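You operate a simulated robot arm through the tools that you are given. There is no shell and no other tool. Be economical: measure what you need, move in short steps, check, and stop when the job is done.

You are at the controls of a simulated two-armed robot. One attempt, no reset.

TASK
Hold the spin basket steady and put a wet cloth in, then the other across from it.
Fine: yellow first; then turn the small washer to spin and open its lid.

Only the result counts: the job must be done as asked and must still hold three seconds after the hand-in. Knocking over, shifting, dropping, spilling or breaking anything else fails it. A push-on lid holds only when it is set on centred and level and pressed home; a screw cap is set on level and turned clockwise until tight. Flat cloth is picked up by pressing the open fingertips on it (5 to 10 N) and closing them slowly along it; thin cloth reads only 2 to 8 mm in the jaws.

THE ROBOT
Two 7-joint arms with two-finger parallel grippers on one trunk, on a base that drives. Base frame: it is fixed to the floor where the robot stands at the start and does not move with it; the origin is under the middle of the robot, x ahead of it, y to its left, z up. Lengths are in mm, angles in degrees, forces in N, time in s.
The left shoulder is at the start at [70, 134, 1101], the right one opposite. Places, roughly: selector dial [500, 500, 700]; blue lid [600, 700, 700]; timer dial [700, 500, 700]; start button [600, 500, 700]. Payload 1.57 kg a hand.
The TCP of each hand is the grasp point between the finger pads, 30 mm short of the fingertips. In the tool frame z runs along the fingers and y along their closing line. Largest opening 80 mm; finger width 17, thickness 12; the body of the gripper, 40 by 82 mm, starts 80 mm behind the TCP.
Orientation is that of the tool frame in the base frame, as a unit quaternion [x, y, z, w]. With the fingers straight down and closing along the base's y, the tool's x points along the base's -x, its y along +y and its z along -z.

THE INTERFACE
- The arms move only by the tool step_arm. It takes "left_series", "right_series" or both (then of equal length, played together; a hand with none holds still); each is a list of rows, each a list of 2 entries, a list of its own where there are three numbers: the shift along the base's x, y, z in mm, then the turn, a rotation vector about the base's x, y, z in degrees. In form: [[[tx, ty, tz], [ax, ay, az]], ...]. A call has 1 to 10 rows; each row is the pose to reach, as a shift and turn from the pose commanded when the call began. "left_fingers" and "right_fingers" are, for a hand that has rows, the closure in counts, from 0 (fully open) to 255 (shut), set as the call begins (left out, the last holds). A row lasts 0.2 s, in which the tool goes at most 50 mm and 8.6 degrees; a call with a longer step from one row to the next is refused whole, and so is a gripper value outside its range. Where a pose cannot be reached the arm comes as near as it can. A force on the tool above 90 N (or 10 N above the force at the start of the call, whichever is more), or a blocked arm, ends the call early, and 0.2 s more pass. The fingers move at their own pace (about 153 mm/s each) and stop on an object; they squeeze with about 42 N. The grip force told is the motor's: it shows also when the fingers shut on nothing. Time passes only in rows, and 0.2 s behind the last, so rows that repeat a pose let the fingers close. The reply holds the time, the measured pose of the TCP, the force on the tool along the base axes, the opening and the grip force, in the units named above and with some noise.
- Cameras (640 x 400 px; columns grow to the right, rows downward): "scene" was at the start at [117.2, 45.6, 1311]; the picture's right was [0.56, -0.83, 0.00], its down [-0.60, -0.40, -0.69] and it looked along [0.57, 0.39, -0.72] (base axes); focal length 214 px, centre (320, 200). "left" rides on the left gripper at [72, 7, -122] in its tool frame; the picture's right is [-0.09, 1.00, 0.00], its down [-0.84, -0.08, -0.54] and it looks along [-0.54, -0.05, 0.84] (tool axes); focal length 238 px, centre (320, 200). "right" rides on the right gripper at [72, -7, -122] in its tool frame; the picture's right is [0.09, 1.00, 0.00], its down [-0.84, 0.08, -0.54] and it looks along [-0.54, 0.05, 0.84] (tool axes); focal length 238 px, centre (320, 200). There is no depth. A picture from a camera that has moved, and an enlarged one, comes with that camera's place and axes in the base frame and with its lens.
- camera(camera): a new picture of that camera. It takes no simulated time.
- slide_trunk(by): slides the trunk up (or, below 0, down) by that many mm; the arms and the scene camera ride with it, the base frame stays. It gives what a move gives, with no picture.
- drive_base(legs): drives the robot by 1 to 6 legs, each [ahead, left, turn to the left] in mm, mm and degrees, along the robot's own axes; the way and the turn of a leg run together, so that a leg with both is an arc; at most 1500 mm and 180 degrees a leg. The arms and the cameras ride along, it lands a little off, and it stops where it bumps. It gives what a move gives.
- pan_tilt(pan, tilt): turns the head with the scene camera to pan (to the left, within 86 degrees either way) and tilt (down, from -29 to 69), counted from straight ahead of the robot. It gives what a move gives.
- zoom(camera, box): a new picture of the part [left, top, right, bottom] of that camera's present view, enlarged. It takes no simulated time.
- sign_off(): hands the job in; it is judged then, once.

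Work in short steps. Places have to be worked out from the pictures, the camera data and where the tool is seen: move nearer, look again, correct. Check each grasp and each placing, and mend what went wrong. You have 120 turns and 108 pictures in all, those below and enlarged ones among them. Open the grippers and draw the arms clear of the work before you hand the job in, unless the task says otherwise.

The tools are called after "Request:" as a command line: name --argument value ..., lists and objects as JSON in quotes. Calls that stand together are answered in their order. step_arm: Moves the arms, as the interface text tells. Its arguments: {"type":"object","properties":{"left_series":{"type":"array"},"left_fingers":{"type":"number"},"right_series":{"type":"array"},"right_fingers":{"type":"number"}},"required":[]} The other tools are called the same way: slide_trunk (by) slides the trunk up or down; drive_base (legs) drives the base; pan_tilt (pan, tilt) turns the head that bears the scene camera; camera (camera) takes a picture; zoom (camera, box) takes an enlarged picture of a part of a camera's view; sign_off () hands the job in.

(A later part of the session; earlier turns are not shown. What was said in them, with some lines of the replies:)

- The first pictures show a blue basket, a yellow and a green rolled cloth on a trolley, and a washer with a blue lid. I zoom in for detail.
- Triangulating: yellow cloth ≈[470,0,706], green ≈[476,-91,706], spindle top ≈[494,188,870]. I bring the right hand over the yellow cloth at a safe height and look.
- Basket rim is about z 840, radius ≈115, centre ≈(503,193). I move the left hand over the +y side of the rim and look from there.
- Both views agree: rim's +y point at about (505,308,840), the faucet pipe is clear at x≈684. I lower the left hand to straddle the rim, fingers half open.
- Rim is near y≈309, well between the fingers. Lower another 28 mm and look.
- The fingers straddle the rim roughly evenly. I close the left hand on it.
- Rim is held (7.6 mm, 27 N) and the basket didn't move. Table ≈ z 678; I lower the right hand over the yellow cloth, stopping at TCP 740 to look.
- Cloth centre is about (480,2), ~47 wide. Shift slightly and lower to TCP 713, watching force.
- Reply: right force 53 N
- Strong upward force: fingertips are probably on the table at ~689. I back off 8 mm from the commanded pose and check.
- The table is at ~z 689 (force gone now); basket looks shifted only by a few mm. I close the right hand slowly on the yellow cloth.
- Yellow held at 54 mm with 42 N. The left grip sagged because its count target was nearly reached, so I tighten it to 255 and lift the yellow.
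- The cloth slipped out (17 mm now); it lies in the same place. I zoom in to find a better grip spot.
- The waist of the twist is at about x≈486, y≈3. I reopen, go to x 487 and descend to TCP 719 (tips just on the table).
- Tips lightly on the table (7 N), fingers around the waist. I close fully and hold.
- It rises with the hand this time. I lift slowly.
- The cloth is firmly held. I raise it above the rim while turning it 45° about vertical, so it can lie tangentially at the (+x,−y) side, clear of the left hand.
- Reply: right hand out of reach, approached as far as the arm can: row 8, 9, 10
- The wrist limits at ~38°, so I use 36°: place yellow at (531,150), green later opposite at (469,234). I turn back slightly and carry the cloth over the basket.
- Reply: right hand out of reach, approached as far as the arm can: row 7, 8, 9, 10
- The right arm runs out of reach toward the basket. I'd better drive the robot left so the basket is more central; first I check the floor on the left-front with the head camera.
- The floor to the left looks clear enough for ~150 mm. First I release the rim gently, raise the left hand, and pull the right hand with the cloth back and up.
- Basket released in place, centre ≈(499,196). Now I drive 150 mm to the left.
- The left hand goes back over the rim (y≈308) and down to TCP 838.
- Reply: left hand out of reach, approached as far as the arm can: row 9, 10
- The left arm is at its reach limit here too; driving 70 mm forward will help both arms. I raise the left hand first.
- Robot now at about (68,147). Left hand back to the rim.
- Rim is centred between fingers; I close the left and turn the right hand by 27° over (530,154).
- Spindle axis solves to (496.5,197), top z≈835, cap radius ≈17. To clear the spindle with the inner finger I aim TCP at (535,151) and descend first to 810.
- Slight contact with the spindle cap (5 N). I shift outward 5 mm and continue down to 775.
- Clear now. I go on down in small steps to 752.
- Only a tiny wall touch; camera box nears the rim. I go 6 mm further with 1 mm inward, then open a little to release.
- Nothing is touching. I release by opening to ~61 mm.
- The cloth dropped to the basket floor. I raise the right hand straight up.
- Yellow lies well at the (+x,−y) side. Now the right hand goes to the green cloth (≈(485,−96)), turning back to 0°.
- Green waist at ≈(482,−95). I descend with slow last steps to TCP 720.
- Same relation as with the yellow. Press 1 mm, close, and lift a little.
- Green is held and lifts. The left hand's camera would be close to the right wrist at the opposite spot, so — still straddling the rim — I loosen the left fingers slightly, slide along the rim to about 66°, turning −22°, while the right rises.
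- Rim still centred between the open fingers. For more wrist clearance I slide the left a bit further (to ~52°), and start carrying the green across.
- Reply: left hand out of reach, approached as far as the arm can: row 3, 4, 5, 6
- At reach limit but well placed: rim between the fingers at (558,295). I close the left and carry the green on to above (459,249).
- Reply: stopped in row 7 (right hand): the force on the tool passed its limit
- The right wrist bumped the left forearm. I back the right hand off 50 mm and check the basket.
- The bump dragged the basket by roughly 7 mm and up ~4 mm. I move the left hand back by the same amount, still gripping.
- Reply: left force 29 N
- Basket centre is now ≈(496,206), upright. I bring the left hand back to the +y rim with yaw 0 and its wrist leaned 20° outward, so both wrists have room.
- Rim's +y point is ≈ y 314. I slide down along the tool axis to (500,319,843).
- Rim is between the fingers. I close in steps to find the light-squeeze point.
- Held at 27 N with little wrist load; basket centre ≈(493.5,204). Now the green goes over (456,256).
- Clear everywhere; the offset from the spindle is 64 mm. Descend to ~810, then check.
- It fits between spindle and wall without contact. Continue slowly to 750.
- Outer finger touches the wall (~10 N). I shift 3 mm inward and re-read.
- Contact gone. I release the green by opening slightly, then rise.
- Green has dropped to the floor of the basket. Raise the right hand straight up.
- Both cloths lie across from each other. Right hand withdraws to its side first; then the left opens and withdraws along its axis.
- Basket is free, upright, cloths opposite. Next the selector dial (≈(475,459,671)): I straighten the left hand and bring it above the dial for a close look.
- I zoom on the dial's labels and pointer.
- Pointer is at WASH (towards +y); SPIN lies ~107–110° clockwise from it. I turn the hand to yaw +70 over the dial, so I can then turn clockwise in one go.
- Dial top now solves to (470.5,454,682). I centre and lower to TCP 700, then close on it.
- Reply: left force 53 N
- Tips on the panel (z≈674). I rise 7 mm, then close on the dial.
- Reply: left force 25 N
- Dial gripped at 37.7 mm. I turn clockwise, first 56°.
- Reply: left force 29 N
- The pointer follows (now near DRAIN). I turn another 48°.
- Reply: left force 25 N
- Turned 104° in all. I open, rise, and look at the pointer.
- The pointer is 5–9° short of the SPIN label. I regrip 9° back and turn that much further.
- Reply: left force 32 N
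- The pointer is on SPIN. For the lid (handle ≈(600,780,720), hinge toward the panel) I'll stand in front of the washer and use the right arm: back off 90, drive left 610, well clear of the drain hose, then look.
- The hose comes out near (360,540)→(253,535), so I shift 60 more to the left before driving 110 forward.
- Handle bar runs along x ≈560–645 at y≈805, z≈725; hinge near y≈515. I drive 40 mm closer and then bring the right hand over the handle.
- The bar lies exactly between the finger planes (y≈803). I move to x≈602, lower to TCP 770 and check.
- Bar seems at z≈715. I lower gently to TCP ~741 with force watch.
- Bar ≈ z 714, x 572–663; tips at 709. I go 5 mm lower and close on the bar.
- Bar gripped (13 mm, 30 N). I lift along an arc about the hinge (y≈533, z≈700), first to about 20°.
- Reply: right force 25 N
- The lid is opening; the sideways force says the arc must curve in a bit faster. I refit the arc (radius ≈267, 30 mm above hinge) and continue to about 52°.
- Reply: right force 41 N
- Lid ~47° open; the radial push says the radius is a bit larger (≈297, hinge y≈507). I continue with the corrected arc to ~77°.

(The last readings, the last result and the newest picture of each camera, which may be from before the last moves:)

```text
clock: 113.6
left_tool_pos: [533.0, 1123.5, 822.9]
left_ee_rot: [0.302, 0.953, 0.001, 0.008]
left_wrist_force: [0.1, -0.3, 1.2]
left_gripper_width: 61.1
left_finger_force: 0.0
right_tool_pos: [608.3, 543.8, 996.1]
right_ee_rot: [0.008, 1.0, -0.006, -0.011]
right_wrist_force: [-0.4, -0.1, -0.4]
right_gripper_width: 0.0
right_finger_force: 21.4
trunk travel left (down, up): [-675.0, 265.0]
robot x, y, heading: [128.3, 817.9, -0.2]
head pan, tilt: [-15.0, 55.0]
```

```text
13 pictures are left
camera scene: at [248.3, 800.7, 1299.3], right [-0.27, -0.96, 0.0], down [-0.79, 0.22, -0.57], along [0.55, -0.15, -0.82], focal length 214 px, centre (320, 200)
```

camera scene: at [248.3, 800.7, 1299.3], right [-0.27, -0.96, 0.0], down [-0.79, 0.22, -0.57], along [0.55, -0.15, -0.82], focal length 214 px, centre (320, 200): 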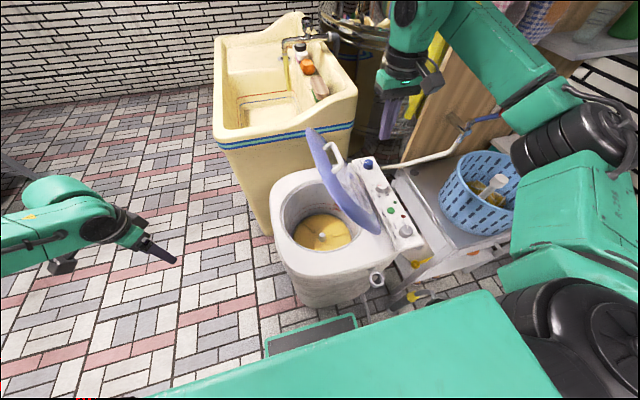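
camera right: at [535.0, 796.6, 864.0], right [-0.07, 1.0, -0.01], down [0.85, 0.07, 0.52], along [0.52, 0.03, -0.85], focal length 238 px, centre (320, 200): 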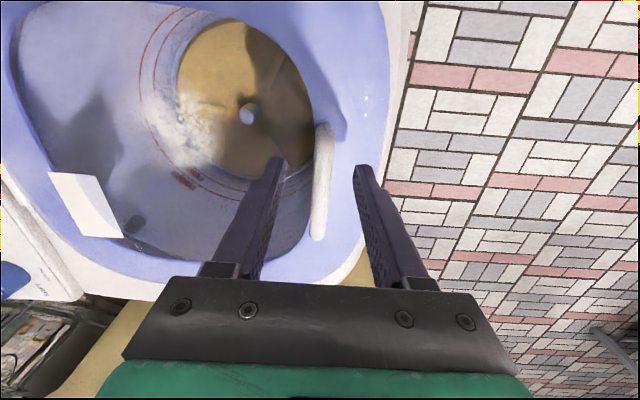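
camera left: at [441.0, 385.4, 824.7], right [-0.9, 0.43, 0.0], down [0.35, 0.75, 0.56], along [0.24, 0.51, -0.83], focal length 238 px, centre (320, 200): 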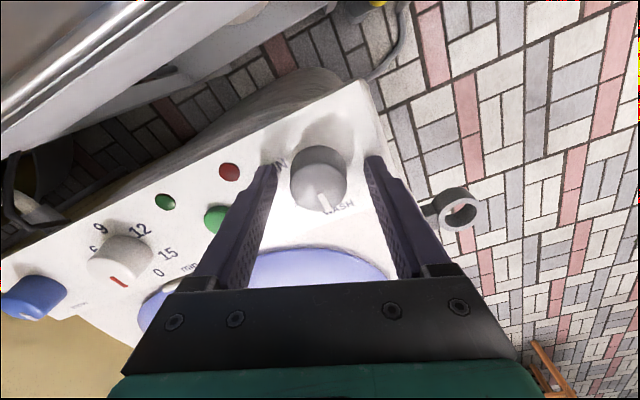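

The fingers slipped off, but the lid stays up at about 65°. To open it fully I go over it and push from the +y side with closed fingers; first over and down to (606,720,930).

Request:
step_arm --right_series '[[[0, 0, 30], [0, 0, 0]], [[0, 10, 65], [0, 0, 0]], [[0, 45, 75], [0, 0, 0]], [[0, 85, 75], [0, 0, 0]], [[0, 125, 75], [0, 0, 0]], [[0, 165, 70], [0, 0, 0]], [[0, 185, 40], [0, 0, 0]], [[0, 190, 0], [0, 0, 0]], [[0, 190, -40], [0, 0, 0]], [[0, 190, -66], [0, 0, 0]]]'

Request:
camera --camera "scene"

Request:
camera --camera "right"

```text
clock: 115.8
left_tool_pos: [530.2, 1122.2, 822.2]
left_ee_rot: [0.302, 0.953, 0.001, 0.007]
left_wrist_force: [0.3, 0.3, 0.0]
left_gripper_width: 61.0
left_finger_force: 0.1
right_tool_pos: [608.4, 732.7, 931.0]
right_ee_rot: [0.008, 1.0, -0.006, -0.011]
right_wrist_force: [-0.4, 0.5, -0.2]
right_gripper_width: 0.0
right_finger_force: 21.1
trunk travel left (down, up): [-675.0, 265.0]
robot x, y, heading: [130.0, 820.0, -0.6]
head pan, tilt: [-15.0, 55.0]
```

```text
12 pictures are left
camera scene: at [248.3, 800.2, 1299.3], right [-0.27, -0.96, 0.0], down [-0.79, 0.22, -0.57], along [0.55, -0.15, -0.82], focal length 214 px, centre (320, 200)
```

scene: 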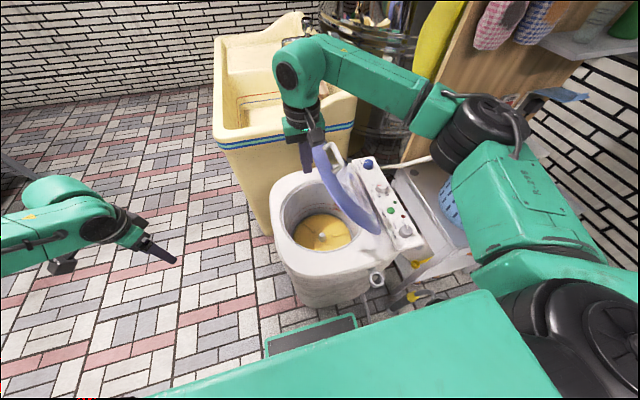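

```text
11 pictures are left
camera right: at [540.1, 727.7, 1054.2], right [-0.08, 1.0, -0.01], down [0.85, 0.07, 0.52], along [0.52, 0.03, -0.85], focal length 238 px, centre (320, 200)
```

right: 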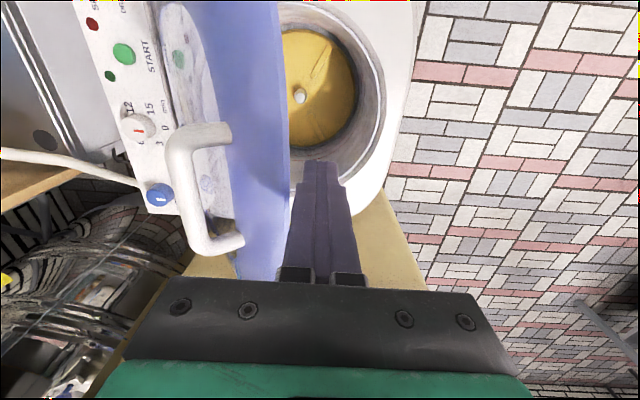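

Fingers are on the lid's +y side. I push it toward −y in slow steps.

Request:
step_arm --right_series '[[[0, -20, 0], [0, 0, 0]], [[0, -40, 0], [0, 0, 0]], [[0, -58, 0], [0, 0, 0]], [[0, -76, 0], [0, 0, 0]], [[0, -94, 0], [0, 0, 0]], [[0, -112, 0], [0, 0, 0]], [[0, -130, 0], [0, 0, 0]], [[0, -148, 0], [0, 0, 0]], [[0, -166, 0], [0, 0, 0]], [[0, -182, 0], [0, 0, 0]]]'

Request:
camera --camera "scene"

```text
clock: 118.0
left_tool_pos: [531.7, 1122.6, 823.4]
left_ee_rot: [0.303, 0.953, 0.0, 0.008]
left_wrist_force: [0.4, 0.5, -0.4]
left_gripper_width: 61.2
left_finger_force: 0.0
right_tool_pos: [607.3, 550.4, 929.1]
right_ee_rot: [0.009, 1.0, -0.005, -0.011]
right_wrist_force: [-0.2, 0.8, -0.2]
right_gripper_width: 0.0
right_finger_force: 21.5
trunk travel left (down, up): [-675.0, 265.0]
robot x, y, heading: [124.7, 819.6, -0.3]
head pan, tilt: [-15.0, 55.0]
```

```text
10 pictures are left
camera scene: at [248.0, 800.0, 1299.3], right [-0.27, -0.96, 0.0], down [-0.79, 0.22, -0.57], along [0.55, -0.15, -0.82], focal length 214 px, centre (320, 200)
```

scene: 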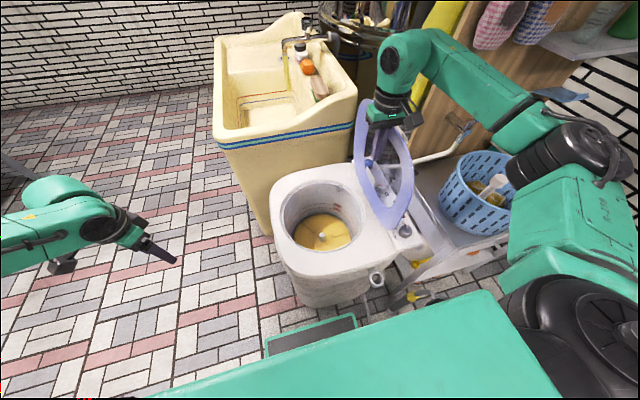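

Lid is near or past vertical and no force remains. I withdraw the hand toward +y and up, and look.

Request:
step_arm --right_series '[[[0, 20, 0], [0, 0, 0]], [[0, 50, 0], [0, 0, 0]], [[0, 90, 10], [0, 0, 0]], [[0, 130, 40], [0, 0, 0]], [[-20, 150, 80], [0, 0, 0]], [[-60, 150, 110], [0, 0, 0]], [[-100, 150, 120], [0, 0, 0]], [[-140, 150, 120], [0, 0, 0]], [[-180, 150, 120], [0, 0, 0]]]' --right_fingers 60

Request:
camera --camera "scene"

Request:
camera --camera "right"

```text
clock: 120.0
left_tool_pos: [530.5, 1123.5, 823.1]
left_ee_rot: [0.302, 0.953, 0.0, 0.009]
left_wrist_force: [0.2, 0.7, 0.9]
left_gripper_width: 61.2
left_finger_force: 0.2
right_tool_pos: [424.0, 702.4, 1053.1]
right_ee_rot: [0.009, 1.0, -0.005, -0.011]
right_wrist_force: [0.1, -0.3, -0.4]
right_gripper_width: 61.4
right_finger_force: 0.1
trunk travel left (down, up): [-675.0, 265.0]
robot x, y, heading: [125.2, 819.0, -0.5]
head pan, tilt: [-15.0, 55.0]
```

```text
9 pictures are left
camera scene: at [246.7, 800.2, 1299.5], right [-0.27, -0.96, 0.0], down [-0.79, 0.22, -0.57], along [0.55, -0.15, -0.82], focal length 214 px, centre (320, 200)
```

scene: 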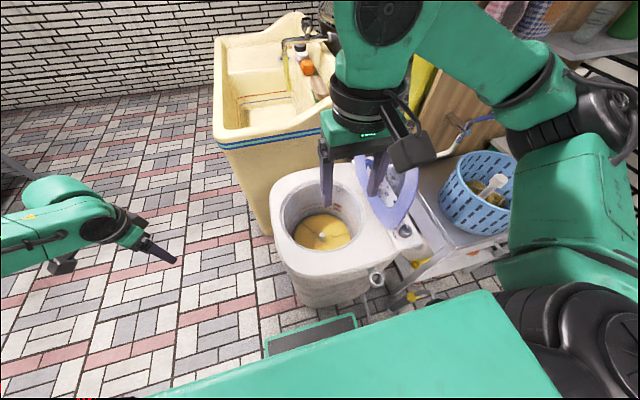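

```text
8 pictures are left
camera right: at [355.2, 697.8, 1175.5], right [-0.08, 1.0, -0.01], down [0.85, 0.07, 0.52], along [0.52, 0.03, -0.85], focal length 238 px, centre (320, 200)
```

right: 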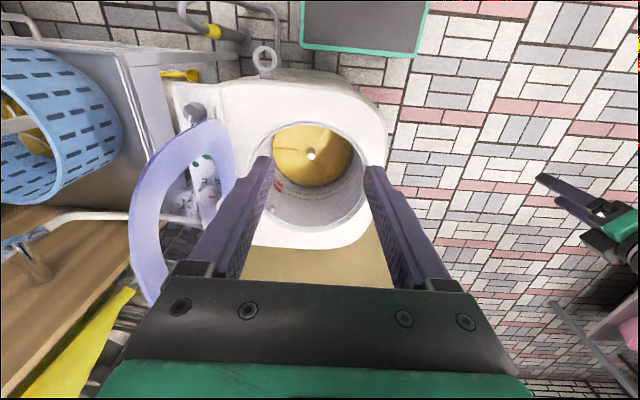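

The lid stands open past vertical, nothing else disturbed. I pull the right arm further back and verify the dial and the basket.

Request:
step_arm --right_series '[[[-20, -15, 0], [0, 0, 0]], [[-40, -30, 0], [0, 0, 0]], [[-60, -45, 0], [0, 0, 0]], [[-60, -60, 0], [0, 0, 0]], [[-60, -60, 0], [0, 0, 0]]]'

Request:
zoom --camera "right" --box '[160, 60, 320, 180]'

Request:
zoom --camera "scene" --box '[340, 110, 560, 270]'

```text
clock: 121.2
left_tool_pos: [531.1, 1123.8, 823.5]
left_ee_rot: [0.302, 0.953, 0.002, 0.008]
left_wrist_force: [-0.5, 0.2, 0.8]
left_gripper_width: 61.5
left_finger_force: 0.1
right_tool_pos: [366.2, 642.1, 1051.5]
right_ee_rot: [0.008, 1.0, -0.005, -0.011]
right_wrist_force: [0.4, 0.0, 0.5]
right_gripper_width: 60.9
right_finger_force: 0.0
trunk travel left (down, up): [-675.0, 265.0]
robot x, y, heading: [129.0, 819.2, -0.6]
head pan, tilt: [-15.0, 55.0]
```

```text
3.33 times, centred on (240, 120) of right
camera zoom: at [297.1, 637.2, 1174.3], right [-0.08, 1.0, -0.01], down [0.85, 0.07, 0.52], along [0.52, 0.03, -0.85], focal length 794 px, centre (587, 467)
```

zoom: 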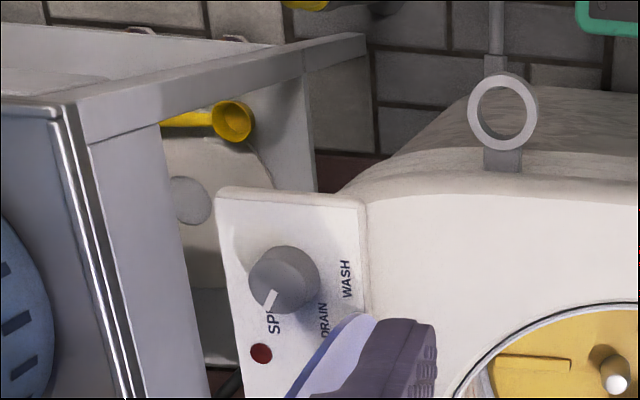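

```text
2.50 times, centred on (450, 190) of scene
camera zoom: at [248.4, 800.8, 1299.3], right [-0.27, -0.96, 0.0], down [-0.79, 0.22, -0.57], along [0.55, -0.15, -0.82], focal length 536 px, centre (-5, 225)
```

zoom: 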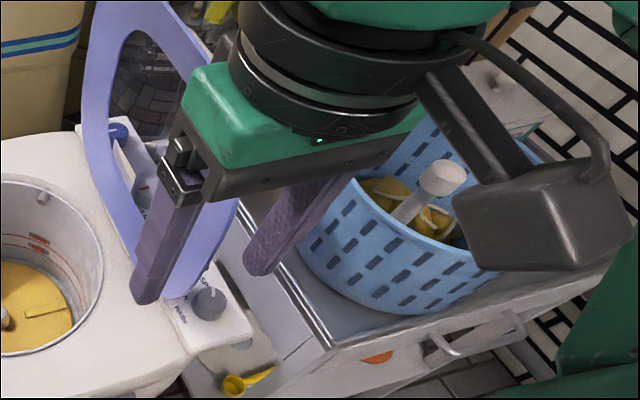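

The dial points to SPIN, the lid stands open, both cloths lie in the basket, and both hands are clear and open. I hand in.

Request:
sign_off

```text
The job is handed in.
```

I put the yellow cloth in the basket first and the green one across from it. I held the rim with the left hand for each drop, and the basket is upright with both in. The washer's selector is on SPIN and its lid stands open past vertical. Both grippers are open and clear of the work.

- **Basket moved:** it now sits about 10 mm from where it started, because the right wrist bumped the left forearm while the basket was being held.
- **Hold released between cloths:** I let go of the basket briefly and took hold again before dropping the green cloth.
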